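You operate a simulated robot arm through the tools that you are given. There is no shell and no other tool.

You run a simulated robot arm. Do the job below in one go: nothing can be reset, and whatever is moved stays where it is left.

TASK
Move the tube with the blue sleeve to P1 and the left VENT, both nuts finger tight.
Fine: on the desk panel; back off its two nuts first; don't lay the tube down on the way; leave the other tubes where they are.

Only the result counts: the job must be done as asked and must still hold three seconds after the hand-in. Knocking over, shifting, dropping, spilling or breaking anything else fails it.

THE ROBOT
A 7-joint arm with a two-finger parallel gripper, fixed in place. Base frame: the origin is at the foot of the arm, x ahead of it, y to its left, z up; the work surface is at about z = 760. Units: mm, degrees, N and s.
Its first joint turns from -166.0 to 166.0 degrees. Payload 4.4 kg.
Tool frame: the origin (TCP) lies between the finger pads and is the grasp point; the fingertips stand 23 mm ahead of it; z points along the fingers, y is the line along which they close. Largest opening 94 mm; finger width 38, thickness 10; the body of the gripper, 54 by 96 mm, starts 39 mm behind the TCP.
Orientation is told as [roll, pitch, yaw] about the base's x, y, z axes, in that order, counted from this pose: with the fingers straight down and closing along the base's y, the tool's x points along the base's -x, its y along +y and its z along -z.

THE INTERFACE
- The arm moves only by the tool arm_command. Its argument "steps" is a list of rows, each a list of 7 numbers: the turn, a rotation vector about the tool's x, y, z in degrees, then the shift along the tool's x, y, z in mm, then the gripper command, from -1 (fully open) to 1 (shut), values between in proportion. In form: [[ax, ay, az, x, y, z, fingers], ...]. A call has 1 to 20 rows; each row shifts and turns the commanded pose from where the row before left it, along the tool's axes as they then stand. Each row takes 0.2 s and may step no farther than 50 mm and 8.6 degrees from the row before; otherwise, or with a gripper value out of range, the whole call is refused. Where a pose cannot be reached the arm comes as near as it can. A force on the tool above 40 N (or 10 N above the force at the start of the call, whichever is more), or a blocked arm, ends the call early, and 0.2 s more pass. The fingers move at their own pace (about 72 mm/s each) and stop on an object; they squeeze with about 36 N. The grip force told is the motor's: it shows also when the fingers shut on nothing. Time passes only in rows, and 0.2 s behind the last, so rows that do not move let the fingers close. It gives the time, the measured TCP pose, the force on the tool (base axes), the opening and the grip force at its end, in the units of the frame above (readings bear some noise), with the torque about the TCP (base axes, N m) and any sound that the robot's microphone picked up.
- Cameras (640 x 400 px; columns grow to the right, rows downward): "scene" is fixed at [404.4, -507.7, 1479.9]; the picture's right is [0.53, -0.85, 0.00], its down [-0.59, -0.37, -0.72] and it looks along [0.61, 0.38, -0.70] (base axes); focal length 330 px, centre (320, 200). "wrist" rides on the gripper at [86, 16, -74] in the tool frame; the picture's right is [-0.18, 0.98, 0.00], its down [-0.58, -0.11, -0.81] and it looks along [-0.79, -0.15, 0.59] (tool axes); focal length 243 px, centre (320, 200). There is no depth. A picture from a camera that has moved, and an enlarged one, comes with that camera's place and axes in the base frame and with its lens. The place of the scene camera against the robot may be out by one fixed shift of up to 18 mm in any direction.
- capture(camera): a new picture of that camera. The clock stands still meanwhile.
- zoom(camera, box): a new picture of the part [left, top, right, bottom] of that camera's present view, enlarged. The clock stands still meanwhile.
- close_job(): hands the job in; it is judged then, once.

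Places have to be worked out from the pictures, the camera data and where the tool is seen. Open the gripper and draw the arm clear of the work before you hand the job in, unless the task says otherwise.

The tools are called after ">>>" as a command line: name --pt "numbers of a row" for each row, then --argument value for the rest, lists and objects as JSON in quotes. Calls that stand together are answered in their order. arm_command: Moves the arm, as the interface text tells. Its arguments: {"type":"object","properties":{"steps":{"type":"array"}},"required":["steps"]} The other tools are called the same way: capture (camera) takes a picture; zoom (camera, box) takes an enlarged picture of a part of a camera's view; close_job () hands the job in.

At the start:

```text
t: 0.0
position: [840.4, 25.0, 1035.2]
tcp_rot: [0.0, -0.1, -0.1]
wrist_force: [0.3, -0.1, 0.4]
moment: [0.02, -0.01, 0.02]
width: 94.0
finger_force: 0.0
```

scene: 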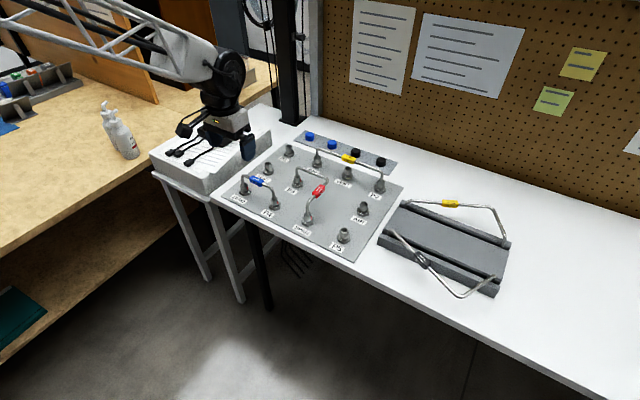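
wrist: 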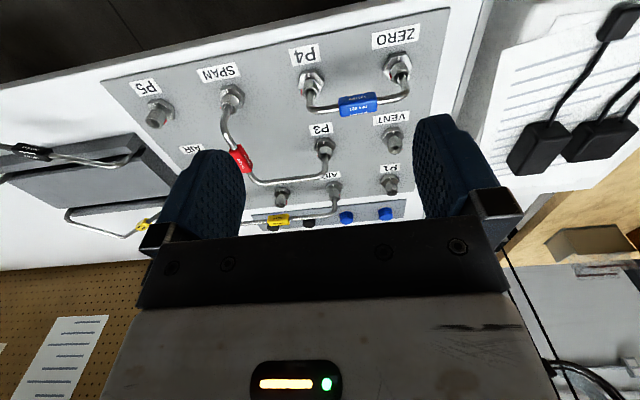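

I see the desk panel with ports and a blue-sleeved tube between ZERO and P4. I'll look closer at the panel before moving.

>>> zoom --camera "scene" --box '[210, 120, 410, 265]'

>>> zoom --camera "wrist" --box '[270, 10, 450, 130]'

>>> zoom --camera "wrist" --box '[240, 100, 440, 235]'

>>> zoom --camera "scene" --box '[225, 160, 305, 215]'

```text
2.76 times, centred on (310, 192) of scene
camera zoom: at [404.4, -507.7, 1479.9], right [0.53, -0.85, 0.0], down [-0.59, -0.37, -0.72], along [0.61, 0.38, -0.7], focal length 910 px, centre (348, 221)
```

zoom: 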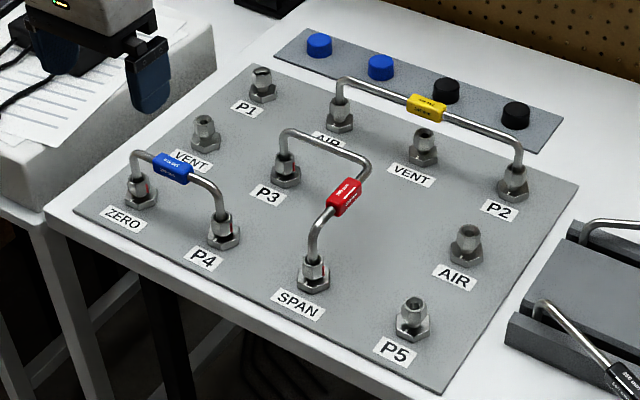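

```text
3.33 times, centred on (360, 70) of wrist
camera zoom: at [754.3, 40.6, 1109.1], right [0.18, 0.98, 0.0], down [0.58, -0.11, 0.81], along [0.79, -0.15, -0.59], focal length 809 px, centre (187, 633)
```

zoom: 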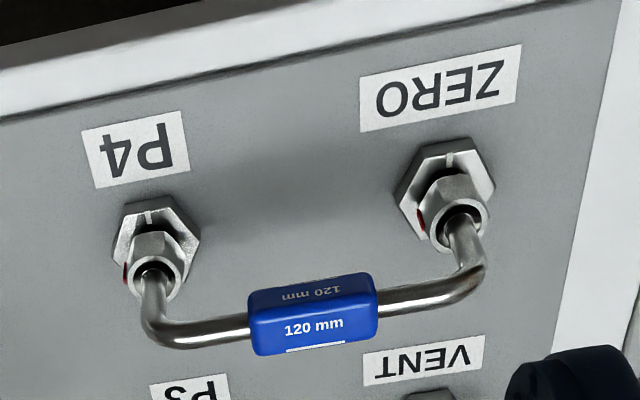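

```text
2.96 times, centred on (340, 168) of wrist
camera zoom: at [754.3, 40.6, 1109.1], right [0.18, 0.98, 0.0], down [0.58, -0.11, 0.81], along [0.79, -0.15, -0.59], focal length 719 px, centre (261, 296)
```

zoom: 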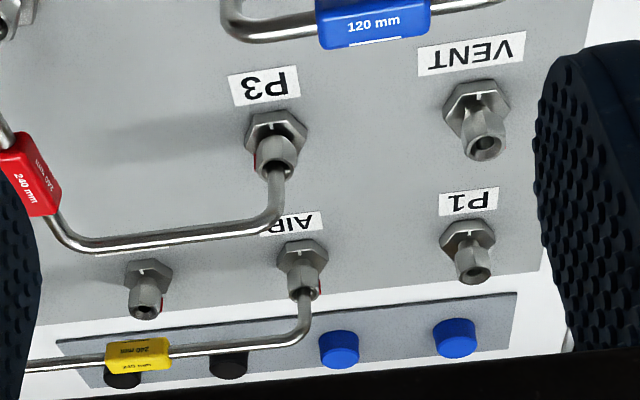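

```text
7.27 times, centred on (265, 188) of scene
camera zoom: at [404.4, -507.7, 1479.9], right [0.53, -0.85, 0.0], down [-0.59, -0.37, -0.72], along [0.61, 0.38, -0.7], focal length 2398 px, centre (720, 291)
```

zoom: 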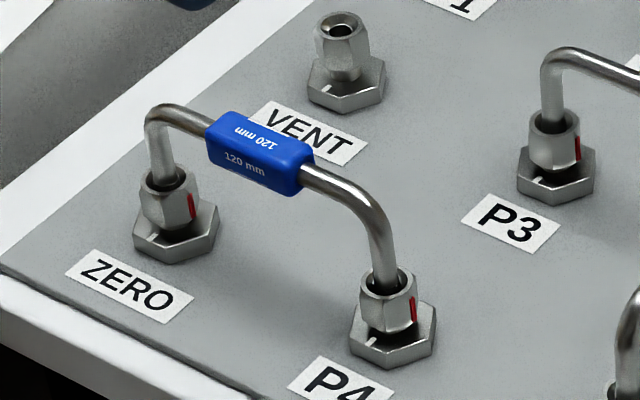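

The blue tube joins ZERO (~930,115) and P4 (~928,-5). The goal ports come out at about left VENT (1049,115) and P1 (1172,114), which is beyond the vertical-tool reach, so I'll try the reach in free air high above the panel first, by moving forward with the tool vertical.

>>> arm_command --pt "0 0 0 -20 0 0 -1" --pt "0 0 0 -20 0 0 -1" --pt "0 0 0 -20 0 0 -1" --pt "0 0 0 -20 0 0 -1" --pt "0 0 0 -20 0 0 -1" --pt "0 0 0 -20 0 0 -1" --pt "0 0 0 -20 0 0 -1"

```text
t: 1.6
position: [981.6, 25.4, 1036.2]
tcp_rot: [0.0, 0.0, 0.1]
wrist_force: [1.4, -0.4, 0.1]
moment: [0.02, -0.01, -0.02]
width: 93.9
finger_force: 0.2
```

It tracks to x=981 at z=1036 with no trouble; I'll look at the panel from here.

>>> capture --camera "wrist"

>>> capture --camera "scene"

```text
taken
camera wrist: at [894.2, 39.8, 1109.5], right [0.18, 0.98, 0.0], down [0.58, -0.11, 0.81], along [0.79, -0.15, -0.59], focal length 243 px, centre (320, 200)
```

wrist: 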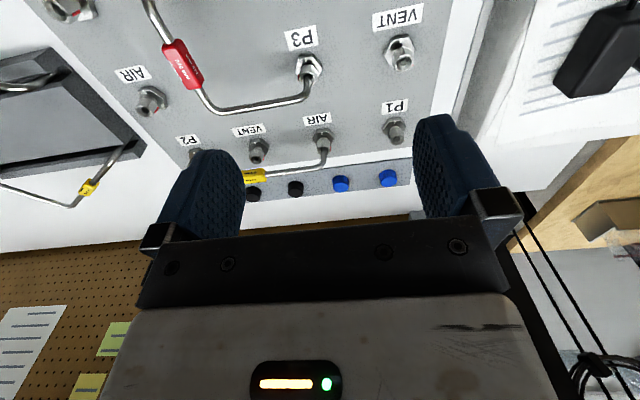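

```text
taken
```

scene: 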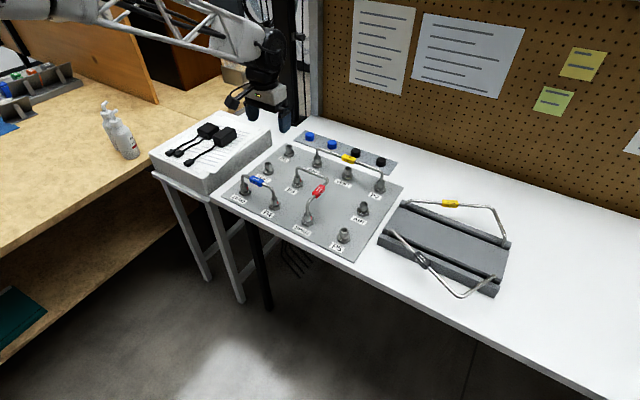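

P1 again computes to about (1170,116) and VENT to (1049,116). I'll keep testing reach further forward at this height.

>>> arm_command --pt "0 0 0 -20 0 0 -1" --pt "0 0 0 -20 0 0 -1" --pt "0 0 0 -20 0 0 -1" --pt "0 0 0 -20 0 0 -1" --pt "0 0 0 -20 0 0 -1" --pt "0 0 0 -20 0 0 -1" --pt "0 0 0 0 0 0 -1"

```text
t: 3.2
position: [1100.5, 26.7, 1033.7]
tcp_rot: [0.0, 0.0, 0.0]
wrist_force: [0.3, -0.2, 0.0]
moment: [0.02, -0.02, 0.04]
width: 94.0
finger_force: 0.0
```

It still tracks at x=1100. I'll go on to above P1.

>>> arm_command --pt "0 0 0 -15 18 0 -1" --pt "0 0 0 -15 18 0 -1" --pt "0 0 0 -15 18 0 -1" --pt "0 0 0 -15 18 0 -1" --pt "0 0 0 -12 18 0 -1" --pt "0 0 0 0 0 0 -1"

```text
t: 4.6
position: [1172.6, 117.9, 1036.5]
tcp_rot: [0.1, -0.1, -0.1]
wrist_force: [0.4, 0.3, 0.3]
moment: [-0.01, 0.01, 0.01]
width: 94.1
finger_force: 0.1
```

It reached (1172,118,1036) with the tool vertical. Next I check how low that holds, going down to about z=900, where the fingertips still clear everything.

>>> arm_command --pt "0 0 0 0 0 20 -1" --pt "0 0 0 0 0 20 -1" --pt "0 0 0 0 0 20 -1" --pt "0 0 0 0 0 20 -1" --pt "0 0 0 0 0 20 -1" --pt "0 0 0 0 0 20 -1" --pt "0 0 0 0 0 16 -1" --pt "0 0 0 0 0 0 -1"

>>> capture --camera "wrist"

>>> capture --camera "scene"

```text
t: 6.4
position: [1171.3, 117.4, 897.3]
tcp_rot: [-0.1, 0.0, 0.1]
wrist_force: [-0.2, 0.1, -0.3]
moment: [0.0, 0.03, -0.02]
width: 94.2
finger_force: 0.1
```

```text
taken
camera wrist: at [1085.1, 132.3, 971.1], right [0.18, 0.98, 0.0], down [0.58, -0.11, 0.81], along [0.79, -0.15, -0.59], focal length 243 px, centre (320, 200)
```

wrist: 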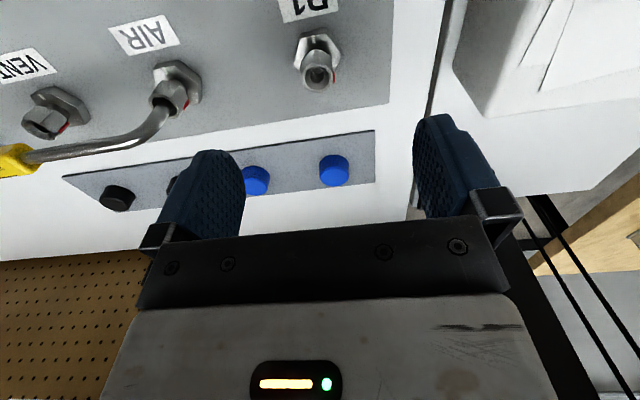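

```text
taken
```

scene: 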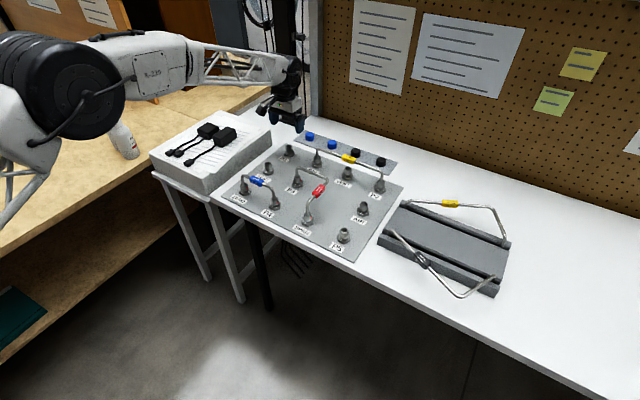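

It reaches there too. I'll zoom on P1's fitting and the AIR nut beside it to read the marks.

>>> zoom --camera "wrist" --box '[270, 10, 370, 110]'

>>> zoom --camera "wrist" --box '[0, 50, 220, 190]'

>>> zoom --camera "scene" --box '[250, 130, 340, 190]'

```text
4.00 times, centred on (320, 60) of wrist
camera zoom: at [1085.1, 132.3, 971.1], right [0.18, 0.98, 0.0], down [0.58, -0.11, 0.81], along [0.79, -0.15, -0.59], focal length 970 px, centre (320, 760)
```

zoom: 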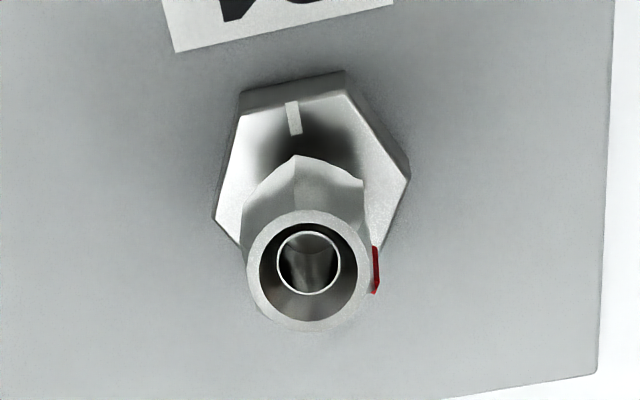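

```text
2.86 times, centred on (110, 120) of wrist
camera zoom: at [1085.1, 132.3, 971.1], right [0.18, 0.98, 0.0], down [0.58, -0.11, 0.81], along [0.79, -0.15, -0.59], focal length 693 px, centre (920, 429)
```

zoom: 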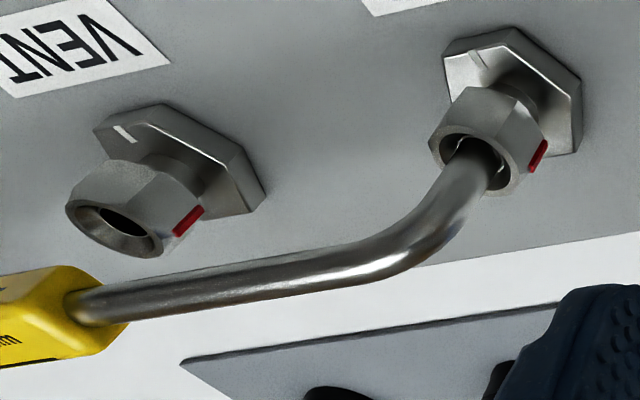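

```text
6.67 times, centred on (295, 160) of scene
camera zoom: at [404.4, -507.7, 1479.9], right [0.53, -0.85, 0.0], down [-0.59, -0.37, -0.72], along [0.61, 0.38, -0.7], focal length 2198 px, centre (487, 467)
```

zoom: 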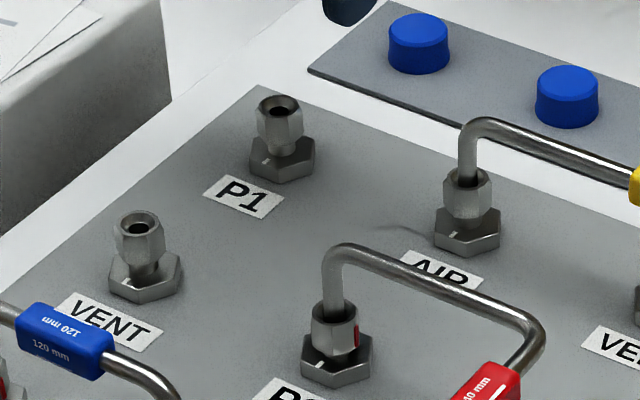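

The nuts on empty ports sit higher (backed off) than those on fitted tubes. For accurate heights I'll retreat and take a side-on wrist view of the blue tube: go up and back first.

>>> arm_command --pt "0 0 0 0 0 -40 -1" --pt "0 0 0 0 0 -40 -1" --pt "0 0 0 0 0 -40 -1" --pt "0 0 0 40 0 0 -1" --pt "0 0 0 40 -10 0 -1" --pt "0 0 0 40 -10 0 -1" --pt "0 0 0 40 -10 0 -1" --pt "0 0 0 40 -10 0 -1" --pt "0 0 0 40 -10 0 -1" --pt "0 0 0 40 -10 0 -1" --pt "0 0 0 40 -10 0 -1" --pt "0 0 0 30 0 0 -1" --pt "0 0 0 20 0 0 -1" --pt "0 0 0 0 0 0 -1"

```text
t: 9.4
position: [803.9, 46.0, 1019.7]
tcp_rot: [0.1, 0.0, 0.0]
wrist_force: [-0.3, -0.3, 0.4]
moment: [0.03, 0.0, 0.03]
width: 93.9
finger_force: 0.0
```

Now I tilt 36° forward so the wrist camera looks level, and lower to tube height in front of the desk edge.

>>> arm_command --pt "0 -8 0 0 0 0 -1" --pt "0 -8 0 0 0 0 -1" --pt "0 -8 0 0 0 0 -1" --pt "0 -8 0 0 0 0 -1" --pt "0 -4 0 0 0 0 -1" --pt "0 0 0 11.8 0 16.2 -1" --pt "0 0 0 11.8 0 16.2 -1" --pt "0 0 0 11.8 0 16.2 -1" --pt "0 0 0 11.8 0 16.2 -1" --pt "0 0 0 11.8 0 16.2 -1" --pt "0 0 0 11.8 0 16.2 -1" --pt "0 0 0 11.8 0 16.2 -1" --pt "0 0 0 11.8 0 16.2 -1" --pt "0 0 0 0 0 0 -1"

>>> capture --camera "wrist"

```text
t: 12.4
position: [802.7, 44.0, 859.6]
tcp_rot: [0.0, -36.1, 0.0]
wrist_force: [-0.5, 0.4, 0.3]
moment: [0.04, -0.02, 0.03]
width: 94.2
finger_force: 0.1
```

```text
taken
camera wrist: at [689.2, 59.6, 868.0], right [0.15, 0.98, 0.11], down [0.0, -0.11, 0.99], along [0.99, -0.15, -0.01], focal length 243 px, centre (320, 200)
```

wrist: 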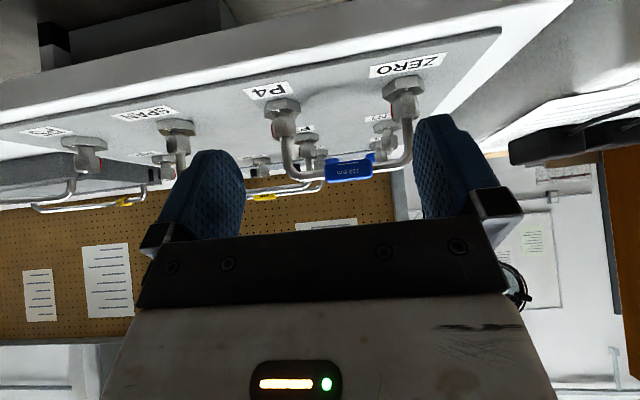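

>>> zoom --camera "wrist" --box '[240, 50, 440, 210]'

>>> zoom --camera "wrist" --box '[370, 60, 430, 180]'

>>> zoom --camera "wrist" --box '[255, 85, 315, 205]'

```text
2.50 times, centred on (340, 130) of wrist
camera zoom: at [689.2, 59.6, 868.0], right [0.15, 0.98, 0.11], down [0.0, -0.11, 0.99], along [0.99, -0.15, -0.01], focal length 606 px, centre (270, 375)
```

zoom: 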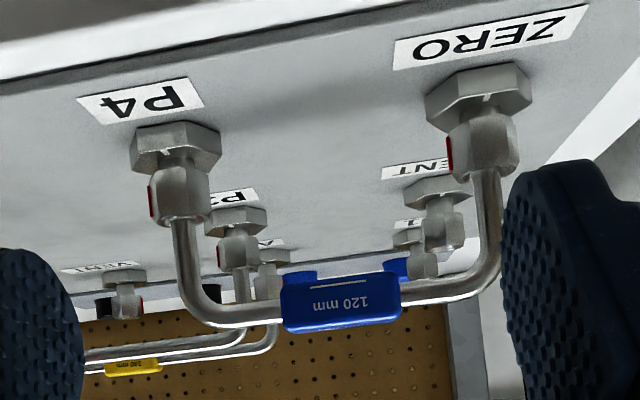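

```text
3.33 times, centred on (400, 120) of wrist
camera zoom: at [689.2, 59.6, 868.0], right [0.15, 0.98, 0.11], down [0.0, -0.11, 0.99], along [0.99, -0.15, -0.01], focal length 809 px, centre (53, 467)
```

zoom: 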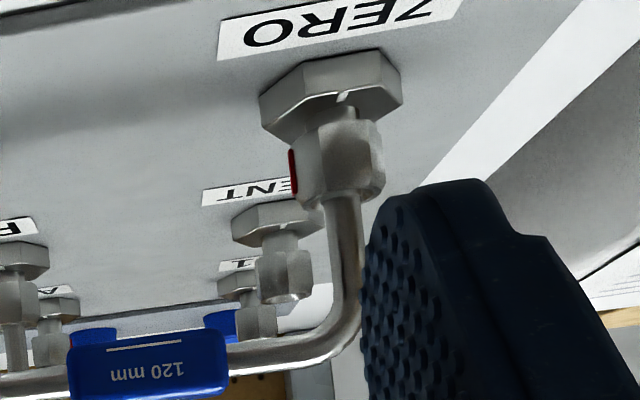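

```text
3.33 times, centred on (285, 145) of wrist
camera zoom: at [689.2, 59.6, 868.0], right [0.15, 0.98, 0.11], down [0.0, -0.11, 0.99], along [0.99, -0.15, -0.01], focal length 809 px, centre (437, 383)
```

zoom: 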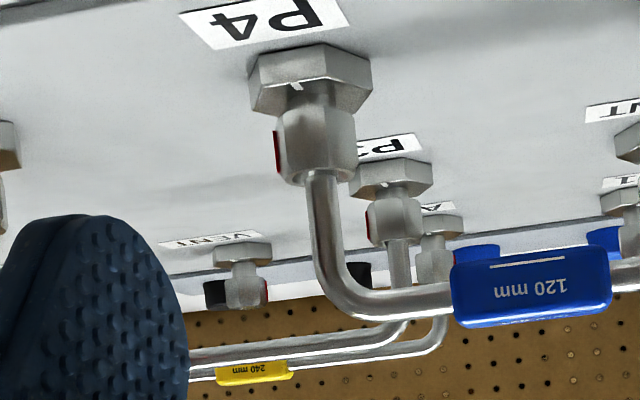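

The view gives rough heights: panel ~765, hex tops ~776, nuts ~779–802, tube run centre ~838. I'll zoom harder on individual fittings for accuracy.

>>> zoom --camera "wrist" --box '[360, 100, 410, 165]'

>>> zoom --camera "wrist" --box '[375, 65, 435, 130]'

>>> zoom --camera "wrist" --box '[260, 85, 310, 150]'

>>> zoom --camera "wrist" --box '[290, 130, 410, 200]'

```text
6.15 times, centred on (385, 132) of wrist
camera zoom: at [689.2, 59.6, 868.0], right [0.15, 0.98, 0.11], down [0.0, -0.11, 0.99], along [0.99, -0.15, -0.01], focal length 1493 px, centre (-80, 615)
```

zoom: 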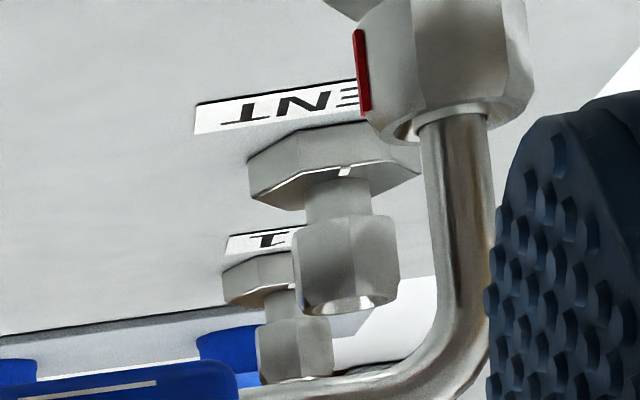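

```text
6.15 times, centred on (405, 98) of wrist
camera zoom: at [689.2, 59.6, 868.0], right [0.15, 0.98, 0.11], down [0.0, -0.11, 0.99], along [0.99, -0.15, -0.01], focal length 1493 px, centre (-203, 831)
```

zoom: 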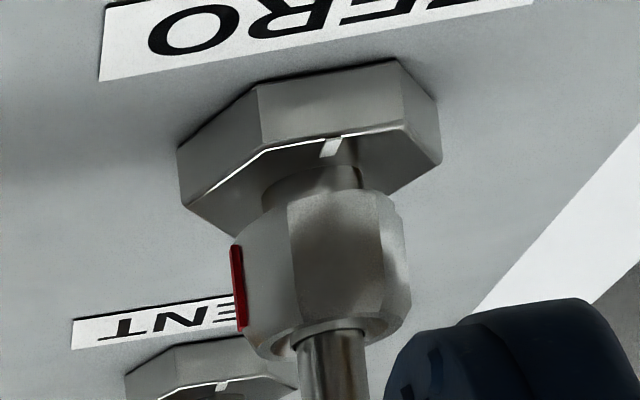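

```text
6.15 times, centred on (285, 118) of wrist
camera zoom: at [689.2, 59.6, 868.0], right [0.15, 0.98, 0.11], down [0.0, -0.11, 0.99], along [0.99, -0.15, -0.01], focal length 1493 px, centre (535, 708)
```

zoom: 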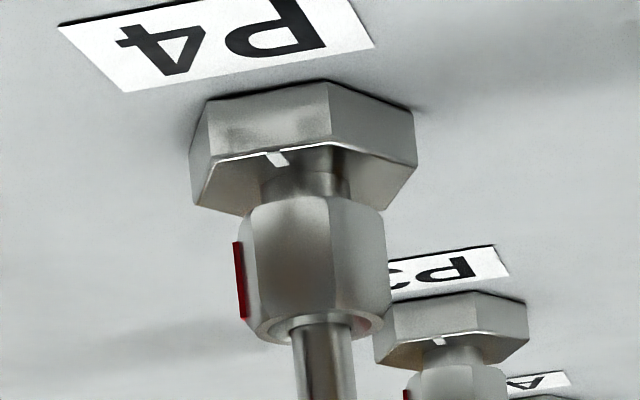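

```text
5.33 times, centred on (350, 165) of wrist
camera zoom: at [689.2, 59.6, 868.0], right [0.15, 0.98, 0.11], down [0.0, -0.11, 0.99], along [0.99, -0.15, -0.01], focal length 1294 px, centre (160, 387)
```

zoom: 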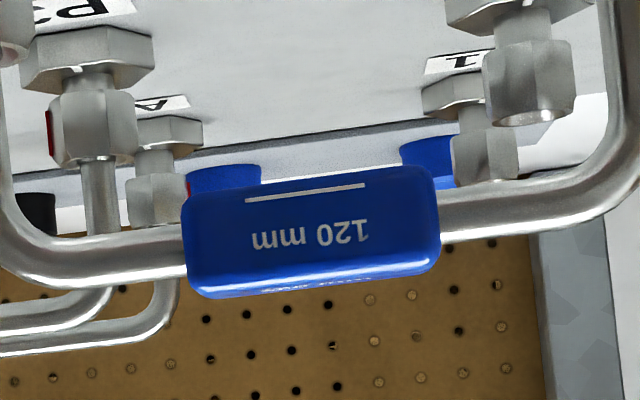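

Heights refine to: hex top ~775, tight nuts 780–801, VENT nut sits ~3.5 mm higher (backed off). Let me look at the gripper and camera mount from the scene camera, since I plan tilted grasps on the nuts.

>>> capture --camera "scene"

>>> zoom --camera "scene" --box '[120, 100, 300, 220]'

```text
taken
```

scene: 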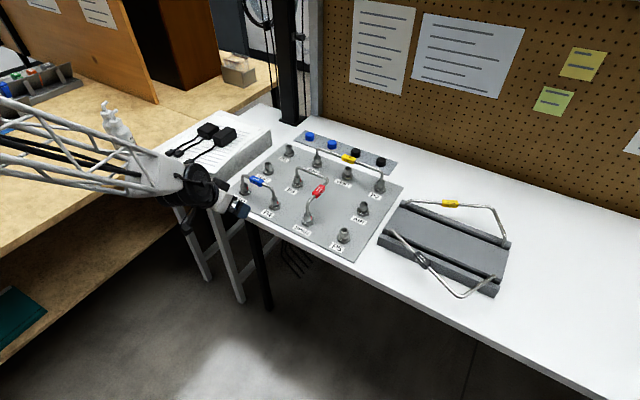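

```text
3.33 times, centred on (210, 160) of scene
camera zoom: at [404.4, -507.7, 1479.9], right [0.53, -0.85, 0.0], down [-0.59, -0.37, -0.72], along [0.61, 0.38, -0.7], focal length 1099 px, centre (687, 333)
```

zoom: 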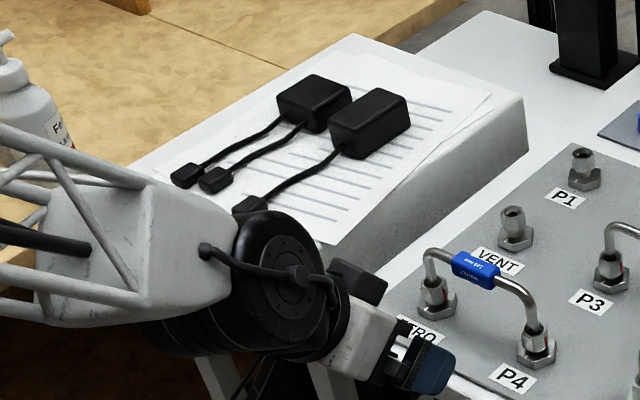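

Estimates: ZERO ≈ (928,115), P4 ≈ (928,-5), grid pitch 120 mm. A block stands left of the desk (side y≈200, top ≈830), so I'll use a modest outward tilt (~25°) to grip the nuts beneath the tube. I'll raise, level the tool and yaw +90° above ZERO to test the wrist range.

>>> arm_command --pt "0 0 0 -17.7 0 -24.3 -1" --pt "0 0 0 -17.7 0 -24.3 -1" --pt "0 0 0 -17.7 0 -24.3 -1" --pt "0 0 0 -17.7 0 -24.3 -1" --pt "0 8 0 0 0 0 -1" --pt "0 8 0 0 0 0 -1" --pt "0 8 0 0 0 0 -1" --pt "0 8 0 0 0 0 -1" --pt "0 4.1 0 0 0 0 -1" --pt "0 0 0 -31 18 0 -1" --pt "0 0 0 -31 18 0 -1" --pt "0 0 0 -31 18 0 -1" --pt "0 0 0 -31 18 0 -1" --pt "0 0 0 0 0 0 -1"

>>> arm_command --pt "0 0 -8 0 0 0 -1" --pt "0 0 -8 0 0 0 -1" --pt "0 0 -8 0 0 0 -1" --pt "0 0 -8 0 0 0 -1" --pt "0 0 -8 0 0 0 -1" --pt "0 0 -8 0 0 0 -1" --pt "0 0 -8 0 0 0 -1" --pt "0 0 -8 0 0 0 -1" --pt "0 0 -8 0 0 0 -1" --pt "0 0 -8 0 0 0 -1" --pt "0 0 -8 0 0 0 -1" --pt "0 0 -2 0 0 0 -1" --pt "0 0 0 0 0 0 -1"

```text
t: 15.4
position: [928.3, 116.8, 980.0]
tcp_rot: [-0.1, 0.3, 0.0]
wrist_force: [0.1, 0.0, 0.4]
moment: [-0.04, 0.01, 0.02]
width: 94.3
finger_force: 0.0
```

```text
t: 18.2
position: [927.7, 117.1, 979.9]
tcp_rot: [0.1, -0.1, 90.0]
wrist_force: [0.1, -0.1, -0.7]
moment: [0.01, -0.06, 0.01]
width: 94.1
finger_force: 0.1
```

Yaw +90 works. Now a wrist picture from this side to refine ZERO's position and nut orientation.

>>> capture --camera "wrist"

>>> zoom --camera "wrist" --box '[250, 0, 390, 150]'

```text
taken
camera wrist: at [911.0, 30.0, 1053.4], right [-0.98, 0.18, 0.0], down [0.11, 0.58, 0.81], along [0.15, 0.79, -0.59], focal length 243 px, centre (320, 200)
```

wrist: 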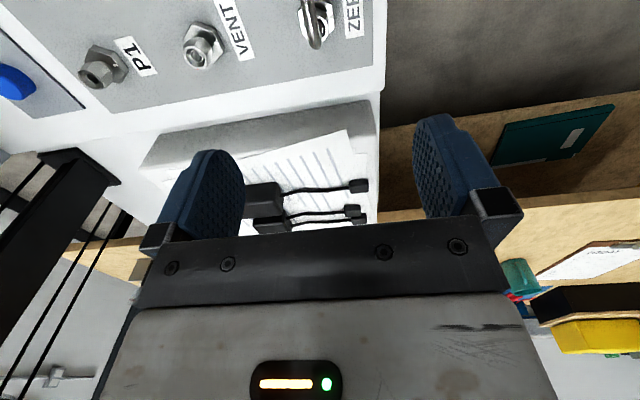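

```text
2.67 times, centred on (320, 75) of wrist
camera zoom: at [911.0, 30.0, 1053.4], right [-0.98, 0.18, 0.0], down [0.11, 0.58, 0.81], along [0.15, 0.79, -0.59], focal length 647 px, centre (320, 533)
```

zoom: 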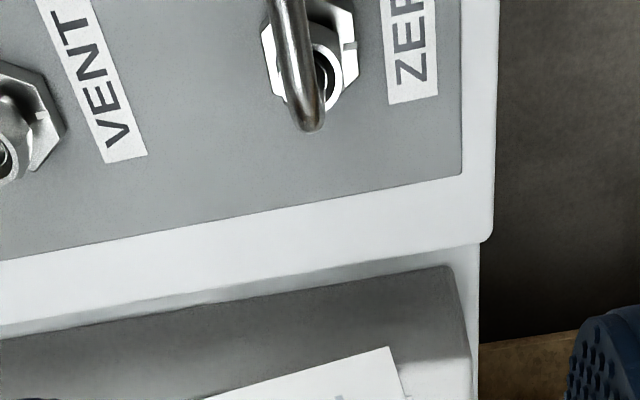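

The block's side is at y≈217 with top ≈822; a 25° tilt with the hand on that side clears it. I'll tilt 25° at yaw 93 (nut flats appear at ~3°), shift to 8 mm outside ZERO's axis, and come down to z≈850 first.

>>> arm_command --pt "0 0 -3 0 0 0 -1" --pt "0 8.4 0 0 0 0 -1" --pt "0 8.3 0 0 0 0 -1" --pt "0 8.3 0 0 0 0 -1" --pt "0 0 0 -5.4 0 -2.5 -1" --pt "0 0 0 -8.45 0 18.1 -1" --pt "0 0 0 -8.45 0 18.1 -1" --pt "0 0 0 -8.45 0 18.1 -1" --pt "0 0 0 -8.45 0 18.1 -1" --pt "0 0 0 -8.45 0 18.1 -1" --pt "0 0 0 -8.45 0 18.1 -1" --pt "0 0 0 0 0 0 -1"

>>> capture --camera "wrist"

>>> zoom --camera "scene" --box '[180, 100, 330, 220]'

```text
t: 20.8
position: [925.6, 122.0, 859.7]
tcp_rot: [0.1, 25.1, 93.0]
wrist_force: [0.3, -0.1, -0.7]
moment: [0.0, -0.01, 0.04]
width: 94.1
finger_force: 0.1
```

```text
taken
camera wrist: at [911.9, 74.1, 962.5], right [-0.99, 0.12, -0.08], down [0.06, 0.87, 0.48], along [0.12, 0.48, -0.87], focal length 243 px, centre (320, 200)
```

wrist: 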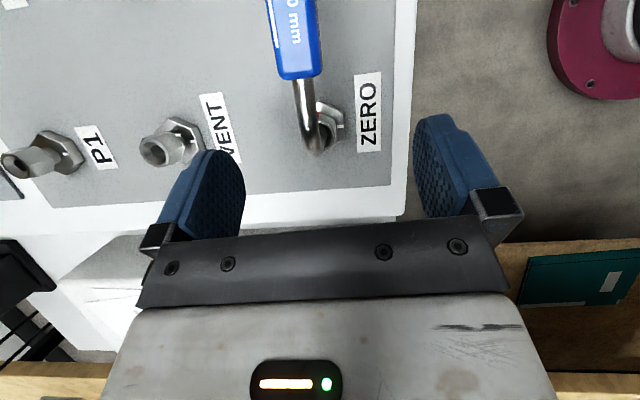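

```text
3.33 times, centred on (255, 160) of scene
camera zoom: at [404.4, -507.7, 1479.9], right [0.53, -0.85, 0.0], down [-0.59, -0.37, -0.72], along [0.61, 0.38, -0.7], focal length 1099 px, centre (537, 333)
```

zoom: 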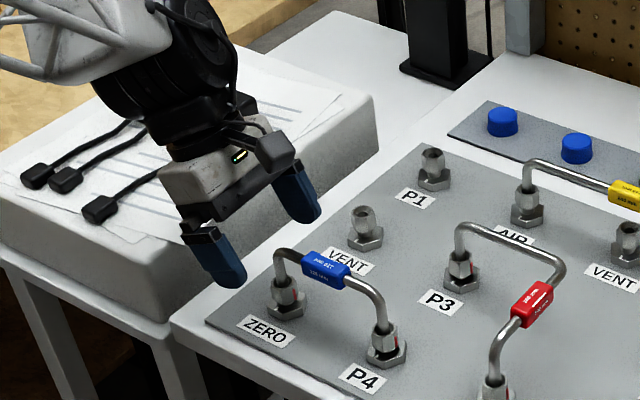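

Clear of the block and everything else. I'll zoom on ZERO's nut from here to check centering and the flats.

>>> zoom --camera "wrist" --box '[280, 70, 370, 170]'

```text
4.00 times, centred on (325, 120) of wrist
camera zoom: at [911.9, 74.1, 962.5], right [-0.99, 0.12, -0.08], down [0.06, 0.87, 0.48], along [0.12, 0.48, -0.87], focal length 970 px, centre (300, 520)
```

zoom: 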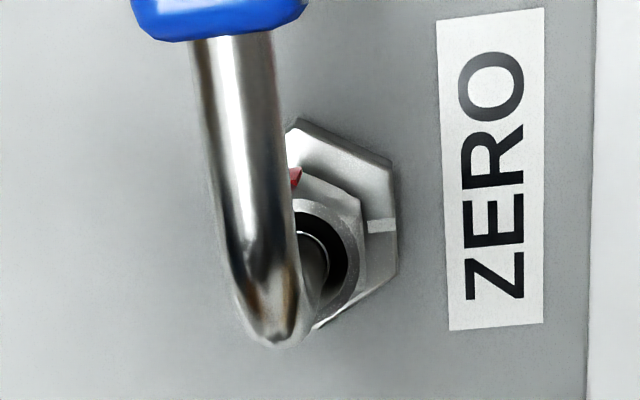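

ZERO's nut is centred within about a millimetre and a flat faces ±x. I descend to z≈810 with fingers open and check for contact.

>>> arm_command --pt "0 0 0 -4.2 -1.5 9.05 -1" --pt "0 0 0 -4.2 0 9.05 -1" --pt "0 0 0 -4.2 0 9.05 -1" --pt "0 0 0 -4.2 0 9.05 -1" --pt "0 0 0 -4.2 0 9.05 -1" --pt "0 0 0 0 0 0 -1"

>>> capture --camera "wrist"

>>> zoom --camera "scene" --box '[200, 120, 320, 220]'

```text
t: 22.2
position: [928.6, 124.1, 810.1]
tcp_rot: [0.0, 25.0, 93.0]
wrist_force: [0.1, -0.2, 0.2]
moment: [-0.03, 0.0, 0.02]
width: 93.8
finger_force: 0.1
```

```text
taken
camera wrist: at [914.6, 74.8, 913.1], right [-0.99, 0.12, -0.08], down [0.06, 0.87, 0.48], along [0.12, 0.48, -0.87], focal length 243 px, centre (320, 200)
```

wrist: 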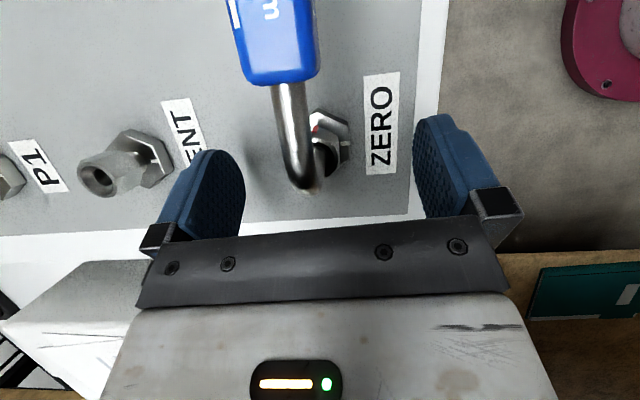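

```text
4.00 times, centred on (260, 170) of scene
camera zoom: at [404.4, -507.7, 1479.9], right [0.53, -0.85, 0.0], down [-0.59, -0.37, -0.72], along [0.61, 0.38, -0.7], focal length 1319 px, centre (560, 320)
```

zoom: 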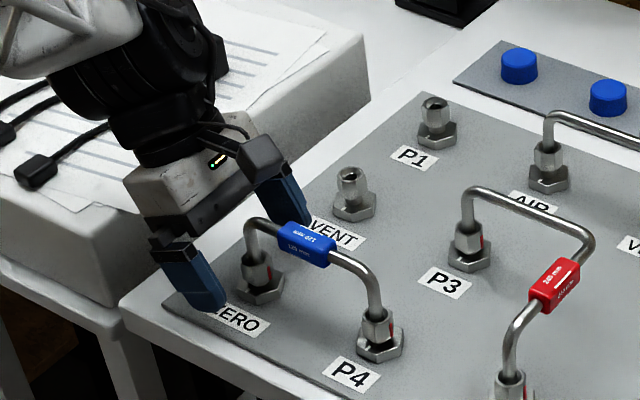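

The nut axis is on the finger midline. I'll close to about 36 mm first, then look.

>>> arm_command --pt "0 0 0 0 0 0 0.2" --pt "0 0 0 0 0 0 0.2" --pt "0 0 0 0 0 0 0.2"

>>> zoom --camera "wrist" --box '[230, 80, 410, 240]'

>>> zoom --camera "scene" --box '[220, 150, 290, 210]'

```text
t: 23.0
position: [927.8, 123.3, 810.3]
tcp_rot: [0.1, 25.1, 93.1]
wrist_force: [0.2, 0.0, 0.7]
moment: [-0.01, -0.01, 0.0]
width: 37.6
finger_force: 0.0
```

```text
2.50 times, centred on (320, 160) of wrist
camera zoom: at [914.6, 74.8, 913.0], right [-0.99, 0.12, -0.08], down [0.06, 0.87, 0.48], along [0.12, 0.48, -0.87], focal length 606 px, centre (320, 300)
```

zoom: 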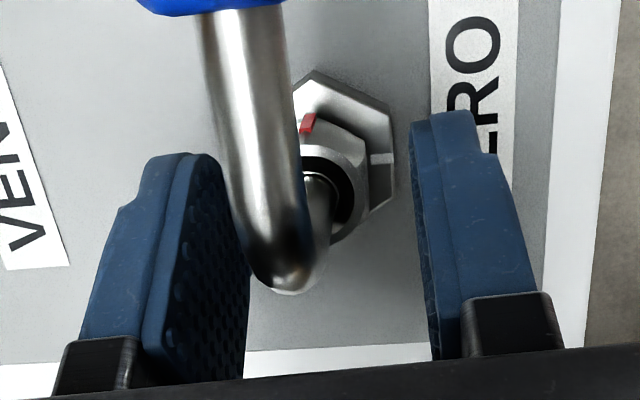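

```text
6.67 times, centred on (255, 180) of scene
camera zoom: at [404.4, -507.7, 1479.9], right [0.53, -0.85, 0.0], down [-0.59, -0.37, -0.72], along [0.61, 0.38, -0.7], focal length 2198 px, centre (753, 333)
```

zoom: 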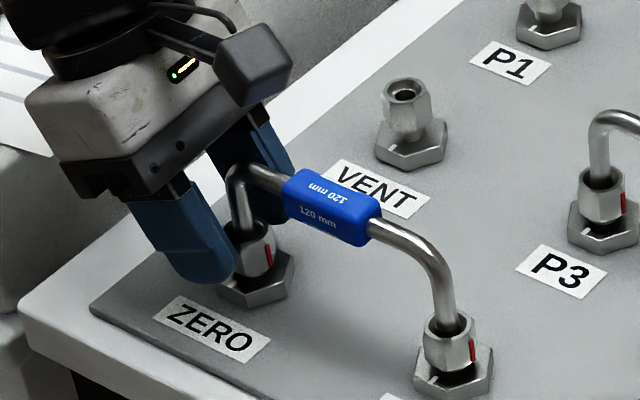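

The fingers straddle the nut well below the tube. Closing onto the flats now.

>>> arm_command --pt "0 0 0 0 0 0 0.6" --pt "0 0 0 0 0 0 1" --pt "0 0 0 0 0 0 1"

>>> zoom --camera "wrist" --box '[230, 80, 410, 240]'

```text
t: 23.9
position: [928.8, 122.6, 809.2]
tcp_rot: [0.0, 24.9, 93.0]
wrist_force: [10.8, 4.2, -8.1]
moment: [0.2, -0.12, 0.05]
width: 21.6
finger_force: 45.0
stopped in row 3: the force on the tool passed its limit at 41 N (the readings are from after the stop); the commanded pose is now the measured one
```

```text
2.50 times, centred on (320, 160) of wrist
camera zoom: at [915.5, 75.1, 913.2], right [-0.99, 0.11, -0.08], down [0.06, 0.87, 0.49], along [0.12, 0.48, -0.87], focal length 606 px, centre (320, 300)
```

zoom: 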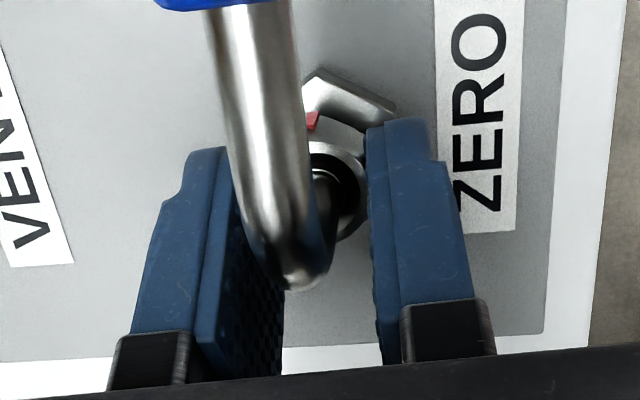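

The fingers are on the flats (21.6 mm). I'll let the grip settle with no motion and read the forces.

>>> arm_command --pt "0 0 0 0 0 0 1" --pt "0 0 0 0 0 0 1"

```text
t: 24.5
position: [930.1, 122.6, 811.6]
tcp_rot: [-0.1, 25.0, 93.0]
wrist_force: [18.4, 3.5, -12.4]
moment: [0.6, -0.26, -0.01]
width: 21.7
finger_force: 45.5
```

The grip pulls the tool by +18 N in x and −12 N in z, so my commanded pose is a little off the nut. I'll ease the command +x 1.5 mm and down 1.5 mm.

>>> arm_command --pt "0 0 0 -0.6 -1.5 1.3 1" --pt "0 0 0 0 0 0 1"

```text
t: 25.1
position: [928.3, 123.2, 810.7]
tcp_rot: [0.0, 25.0, 93.0]
wrist_force: [-14.1, 5.0, 6.1]
moment: [-0.02, 0.12, -0.24]
width: 21.7
finger_force: 44.7
stopped in row 2: the force on the tool passed its limit at 43 N (the readings are from after the stop); the commanded pose is now the measured one
```

Stiffness is about 20 N/mm, so corrections must be sub-millimetre. Easing back 0.6 mm in -x and 0.3 mm up.

>>> arm_command --pt "0 0 0 0.1 0.6 -0.3 1" --pt "0 0 0 0 0 0 1"

```text
t: 25.8
position: [929.7, 123.2, 810.5]
tcp_rot: [0.0, 25.0, 93.0]
wrist_force: [-1.8, 6.3, 0.6]
moment: [0.17, 0.07, -0.14]
width: 21.6
finger_force: 44.7
```

Forces are near zero now. I begin backing off ZERO's nut: 8° counter-clockwise about the nut axis (8 mm inboard of the TCP), then read the torque.

>>> arm_command --pt "1.69 0 -3.63 0 0.56 0 1" --pt "1.69 0 -3.63 0 0.56 0 1" --pt "0 0 0 0 0 0 1"

```text
t: 26.6
position: [927.3, 123.1, 810.7]
tcp_rot: [-0.1, 25.0, 101.0]
wrist_force: [21.4, 7.1, -1.3]
moment: [0.21, -0.26, 0.17]
width: 21.6
finger_force: 45.5
```

The turn of 8° took place with little torque about the nut axis but a +21 N side force. I'll hold a moment to see whether this is settled.

>>> arm_command --pt "0 0 0 0 0 0 1" --pt "0 0 0 0 0 0 1"

>>> zoom --camera "wrist" --box '[230, 80, 410, 240]'

```text
t: 27.1
position: [928.6, 123.6, 811.1]
tcp_rot: [-0.1, 25.1, 101.0]
wrist_force: [32.8, 5.6, 0.2]
moment: [0.08, -0.48, 0.26]
width: 21.6
finger_force: 45.3
```

```text
2.50 times, centred on (320, 160) of wrist
camera zoom: at [921.0, 73.5, 913.5], right [-1.0, -0.02, -0.08], down [-0.06, 0.87, 0.49], along [0.06, 0.49, -0.87], focal length 606 px, centre (320, 300)
```

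zoom: 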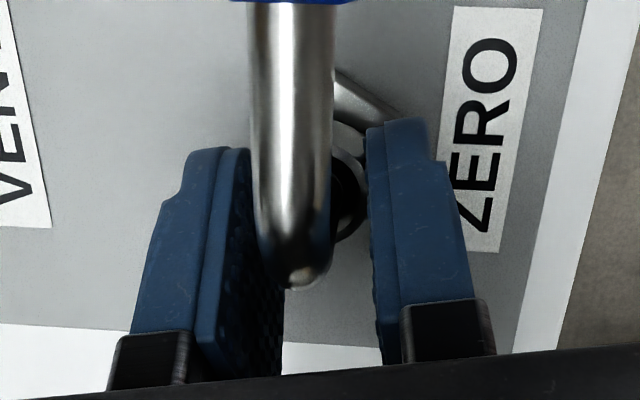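

The reading shows a pure +33 N lateral force at the nut axis and hardly any resisting torque, so I shift the command about 1.2 mm in +x and let it settle.

>>> arm_command --pt "0 0 0 0 -0.6 0 1" --pt "0 0 0 0 -0.6 0 1" --pt "0 0 0 0 0 0 1" --pt "0 0 0 0 0 0 1" --pt "0 0 0 0 0 0 1"

```text
t: 28.4
position: [928.4, 123.0, 810.7]
tcp_rot: [0.1, 25.1, 101.0]
wrist_force: [-10.5, 13.3, 9.2]
moment: [0.17, 0.09, -0.1]
width: 21.6
finger_force: 44.3
```

Now −10 N in x, +13 in y, +9 in z: stiffness is ~35 N/mm. I trim by fractions of a millimetre and hold.

>>> arm_command --pt "0 0 0 -0.17 0.28 -0.35 1" --pt "0 0 0 0 0 0 1" --pt "0 0 0 0 0 0 1"

```text
t: 29.1
position: [928.6, 123.4, 810.2]
tcp_rot: [0.1, 25.0, 100.9]
wrist_force: [-8.4, 8.8, 0.8]
moment: [0.15, 0.03, -0.05]
width: 21.5
finger_force: 45.0
```

Good, small forces. Another 8° counter-clockwise with a settling pause.

>>> arm_command --pt "1.69 0 -3.63 0 0.5 0 1" --pt "1.69 0 -3.63 0 0.5 0 1" --pt "0 0 0 0 0 0 1" --pt "0 0 0 0 0 0 1" --pt "0 0 0 0 0 0 1"

```text
t: 30.4
position: [928.4, 123.5, 811.0]
tcp_rot: [0.1, 25.0, 109.0]
wrist_force: [-35.1, 1.4, 6.2]
moment: [-0.1, 0.47, -0.31]
width: 21.6
finger_force: 45.4
```

Nut is turning with the gripper (width constant) at very low torque; the side force is just my pose error. I trim +0.9 mm along tool y and continue 8° with 1.1 mm arc compensation.

>>> arm_command --pt "0 0 0 0 0.9 0 1" --pt "0 0 0 0 0 0 1" --pt "0 0 0 0 0 0 1"

>>> arm_command --pt "1.69 0 -3.63 0 0.56 0 1" --pt "1.69 0 -3.63 0 0.56 0 1" --pt "0 0 0 0 0 0 1" --pt "0 0 0 0 0 0 1" --pt "0 0 0 0 0 0 1"

```text
t: 31.1
position: [926.5, 123.9, 810.4]
tcp_rot: [0.0, 25.0, 109.0]
wrist_force: [-1.2, -11.2, -1.0]
moment: [-0.38, 0.02, 0.0]
width: 21.6
finger_force: 45.3
```

```text
t: 32.1
position: [926.2, 121.8, 810.0]
tcp_rot: [0.1, 24.9, 117.1]
wrist_force: [-11.2, -3.2, 9.4]
moment: [0.01, 0.13, -0.09]
width: 21.5
finger_force: 45.3
stopped in row 4: the force on the tool passed its limit at 41 N (the readings are from after the stop); the commanded pose is now the measured one
```

Now at 24° turned; small forces remain. Trim and turn on to about yaw 133.

>>> arm_command --pt "0 0 0 0.1 0.3 -0.23 1" --pt "0 0 0 0 0 0 1" --pt "1.69 0 -3.63 0 0.56 0 1" --pt "0 0 0 0 0 0 1" --pt "1.69 0 -3.63 0 0.56 0 1" --pt "0 0 0 0 0 0 1" --pt "0 0 0 0 0 0 1"

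```text
t: 33.7
position: [924.0, 121.8, 810.7]
tcp_rot: [0.1, 25.0, 125.1]
wrist_force: [-0.2, -29.9, -1.2]
moment: [-0.23, 0.02, -0.13]
width: 21.7
finger_force: 45.5
```

Turned 32°. A −30 N y force; I trim 0.7 mm toward −y, then look at the mark.

>>> arm_command --pt "0 0 0 0.52 0.4 0.24 1" --pt "0 0 0 0 0 0 1" --pt "0 0 0 0 0 0 1"

>>> zoom --camera "scene" --box '[220, 150, 290, 210]'

>>> zoom --camera "wrist" --box '[230, 80, 410, 240]'

```text
t: 34.5
position: [925.1, 121.9, 811.9]
tcp_rot: [0.1, 25.1, 125.1]
wrist_force: [9.4, -2.0, -9.5]
moment: [0.18, -0.17, 0.05]
width: 21.8
finger_force: 45.3
```

```text
6.67 times, centred on (255, 180) of scene
camera zoom: at [404.4, -507.7, 1479.9], right [0.53, -0.85, 0.0], down [-0.59, -0.37, -0.72], along [0.61, 0.38, -0.7], focal length 2198 px, centre (753, 333)
```

zoom: 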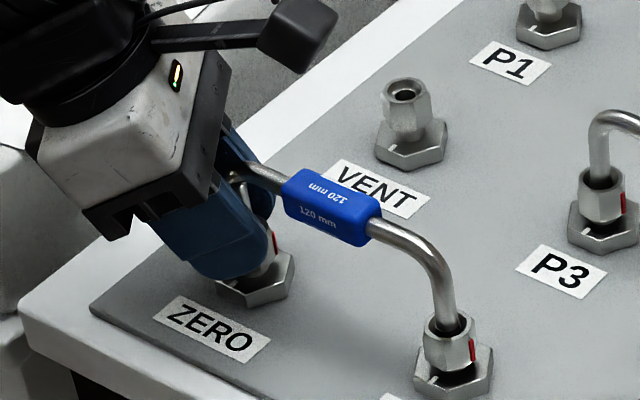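

```text
2.50 times, centred on (320, 160) of wrist
camera zoom: at [938.6, 73.7, 914.3], right [-0.9, -0.43, -0.08], down [-0.41, 0.77, 0.49], along [-0.15, 0.47, -0.87], focal length 606 px, centre (320, 300)
```

zoom: 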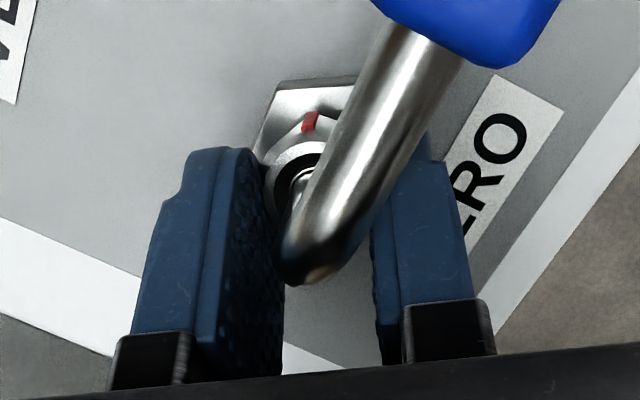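

The red mark moves with the jaws, so the nut is being unscrewed (32° so far). Another 8°, then I'll regrip.

>>> arm_command --pt "0 0 0 -0.05 0 0.2 1" --pt "1.69 0 -3.63 0 0.56 0 1" --pt "0 0 0 0 0 0 1" --pt "1.69 0 -3.63 0 0.56 0 1" --pt "0 0 0 0 0 0 1" --pt "0 0 0 0 0 0 1"

```text
t: 35.9
position: [924.2, 121.1, 812.4]
tcp_rot: [0.1, 25.0, 133.2]
wrist_force: [0.6, 10.7, 2.4]
moment: [0.16, -0.17, 0.11]
width: 21.3
finger_force: 45.6
```

40° turned. I open to about 38 mm, swing back 60° about the nut axis and regrip on the next flats.

>>> arm_command --pt "0 0 0 0 0 0 0.15" --pt "0 0 0 0 0 0 0.15" --pt "0 0 0 0 0 0 0.15" --pt "-3.17 0 6.8 0 -1.05 0 0.15" --pt "-3.17 0 6.8 0 -1.05 0 0.15" --pt "-3.17 0 6.8 0 -1.05 0 0.15" --pt "-3.17 0 6.8 0 -1.05 0 0.15" --pt "-3.17 0 6.8 0 -1.05 0 0.15" --pt "-3.17 0 6.8 0 -1.05 0 0.15" --pt "-3.17 0 6.8 0 -1.05 0 0.15" --pt "-3.17 0 6.8 0 -1.05 0 0.15" --pt "0 0 0 0 0 0 0.15" --pt "0 0 0 0 0 0 0.15"

>>> zoom --camera "wrist" --box '[230, 80, 410, 240]'

```text
t: 38.7
position: [932.4, 123.7, 812.1]
tcp_rot: [0.1, 25.0, 73.0]
wrist_force: [-0.2, 0.1, 0.1]
moment: [0.02, -0.02, -0.03]
width: 39.9
finger_force: 0.1
```

```text
2.50 times, centred on (320, 160) of wrist
camera zoom: at [903.0, 82.6, 914.4], right [-0.89, 0.45, -0.08], down [0.36, 0.8, 0.48], along [0.28, 0.4, -0.87], focal length 606 px, centre (320, 300)
```

zoom: 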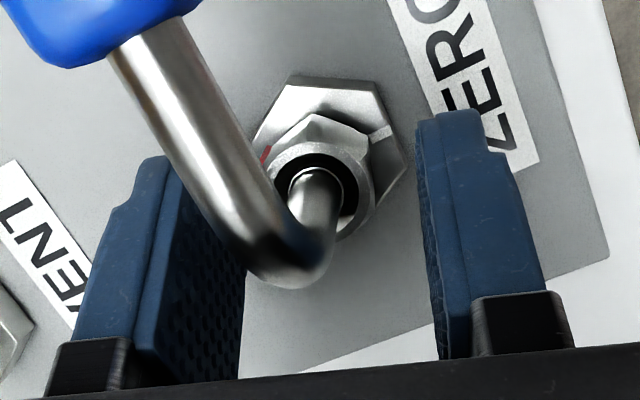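

The nut's flats line up with the jaws at yaw 73. Closing again in two stages.

>>> arm_command --pt "0 0 0 0 0 0 0.48" --pt "0 0 0 0 0 0 0.5" --pt "0 0 0 0 0 0 0.56" --pt "0 0 0 0 0 0 0.62" --pt "0 0 0 0 0 0 1" --pt "0 0 0 0 0 0 1"

```text
t: 40.1
position: [932.1, 123.3, 810.8]
tcp_rot: [0.0, 25.1, 73.1]
wrist_force: [7.3, -2.5, -1.1]
moment: [-0.02, -0.19, 0.07]
width: 21.4
finger_force: 44.9
```

Clean grip. Turning 28° counter-clockwise with settling rows.

>>> arm_command --pt "1.69 0 -3.63 0 0.56 0 1" --pt "0 0 0 0 0 0 1" --pt "1.69 0 -3.63 0 0.56 0 1" --pt "0 0 0 0 0 0 1" --pt "1.69 0 -3.63 0 0.56 0 1" --pt "0 0 0 0 0 0 1" --pt "1.69 0 -3.63 0 0.56 0 1" --pt "0 0 0 0 0 0 1" --pt "1.69 0 -3.63 0 0.56 0 1" --pt "0 0 0 0 0 0 1" --pt "1.69 0 -3.63 0 0.56 0 1" --pt "0 0 0 0 0 0 1" --pt "1.69 0 -3.63 0 0.56 0 1" --pt "0 0 0 0 0 0 1" --pt "0 0 0 0 0 0 1"

```text
t: 42.6
position: [928.8, 122.5, 812.1]
tcp_rot: [0.0, 25.1, 97.0]
wrist_force: [-16.3, 1.2, 10.0]
moment: [0.02, 0.14, -0.18]
width: 21.4
finger_force: 44.9
stopped in row 12: the force on the tool passed its limit at 42 N (the readings are from after the stop); the commanded pose is now the measured one
```

Force limit tripped at 24° this time; residual −16 N in x, +10 N in z. Trim and continue in shorter batches.

>>> arm_command --pt "0 0 0 0.13 0.45 -0.27 1" --pt "0 0 0 0 0 0 1" --pt "1.69 0 -3.63 0 0.58 0 1" --pt "0 0 0 0 0 0 1" --pt "1.69 0 -3.63 0 0.58 0 1" --pt "0 0 0 0 0 0 1" --pt "0 0 0 0 0 0 1"

```text
t: 44.2
position: [927.8, 123.7, 811.4]
tcp_rot: [0.0, 25.1, 104.9]
wrist_force: [5.7, 4.4, 12.5]
moment: [-0.09, -0.19, 0.05]
width: 21.7
finger_force: 44.7
```

Low forces; +12 N in z suggests the nut is rising slightly. I move up 0.35 mm and continue 12°.

>>> arm_command --pt "0 0 0 0.15 0 -0.32 1" --pt "1.69 0 -3.63 0.04 0.55 -0.09 1" --pt "0 0 0 0 0 0 1" --pt "1.69 0 -3.63 0.04 0.55 -0.09 1" --pt "0 0 0 0 0 0 1" --pt "1.69 0 -3.63 0.04 0.55 -0.09 1" --pt "0 0 0 0 0 0 1" --pt "0 0 0 0 0 0 1"

```text
t: 46.0
position: [925.7, 122.9, 812.2]
tcp_rot: [0.1, 25.1, 116.9]
wrist_force: [32.3, -20.1, 0.2]
moment: [-0.48, -0.69, 0.16]
width: 21.7
finger_force: 44.6
```

Radial drag of ~32 N inward and −20 N tangential; I shift the command 0.8 mm inward and −0.5 mm along tool y.

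>>> arm_command --pt "0 0 0 0.36 -0.25 0.17 1" --pt "0 0 0 0.36 -0.25 0.17 1" --pt "0 0 0 0 0 0 1" --pt "0 0 0 0 0 0 1"

>>> arm_command --pt "1.69 0 -3.63 0.04 0.52 -0.09 1" --pt "0 0 0 0 0 0 1" --pt "1.69 0 -3.63 0.04 0.52 -0.09 1" --pt "0 0 0 0 0 0 1" --pt "0 0 0 0 0 0 1"

```text
t: 47.0
position: [925.7, 122.4, 812.2]
tcp_rot: [0.0, 24.9, 117.0]
wrist_force: [-1.0, -9.1, 16.6]
moment: [-0.19, -0.05, -0.05]
width: 21.7
finger_force: 45.3
```

```text
t: 48.2
position: [925.5, 121.8, 812.7]
tcp_rot: [0.1, 25.0, 125.1]
wrist_force: [-25.2, 14.0, 25.6]
moment: [0.14, 0.25, -0.14]
width: 21.6
finger_force: 45.2
```

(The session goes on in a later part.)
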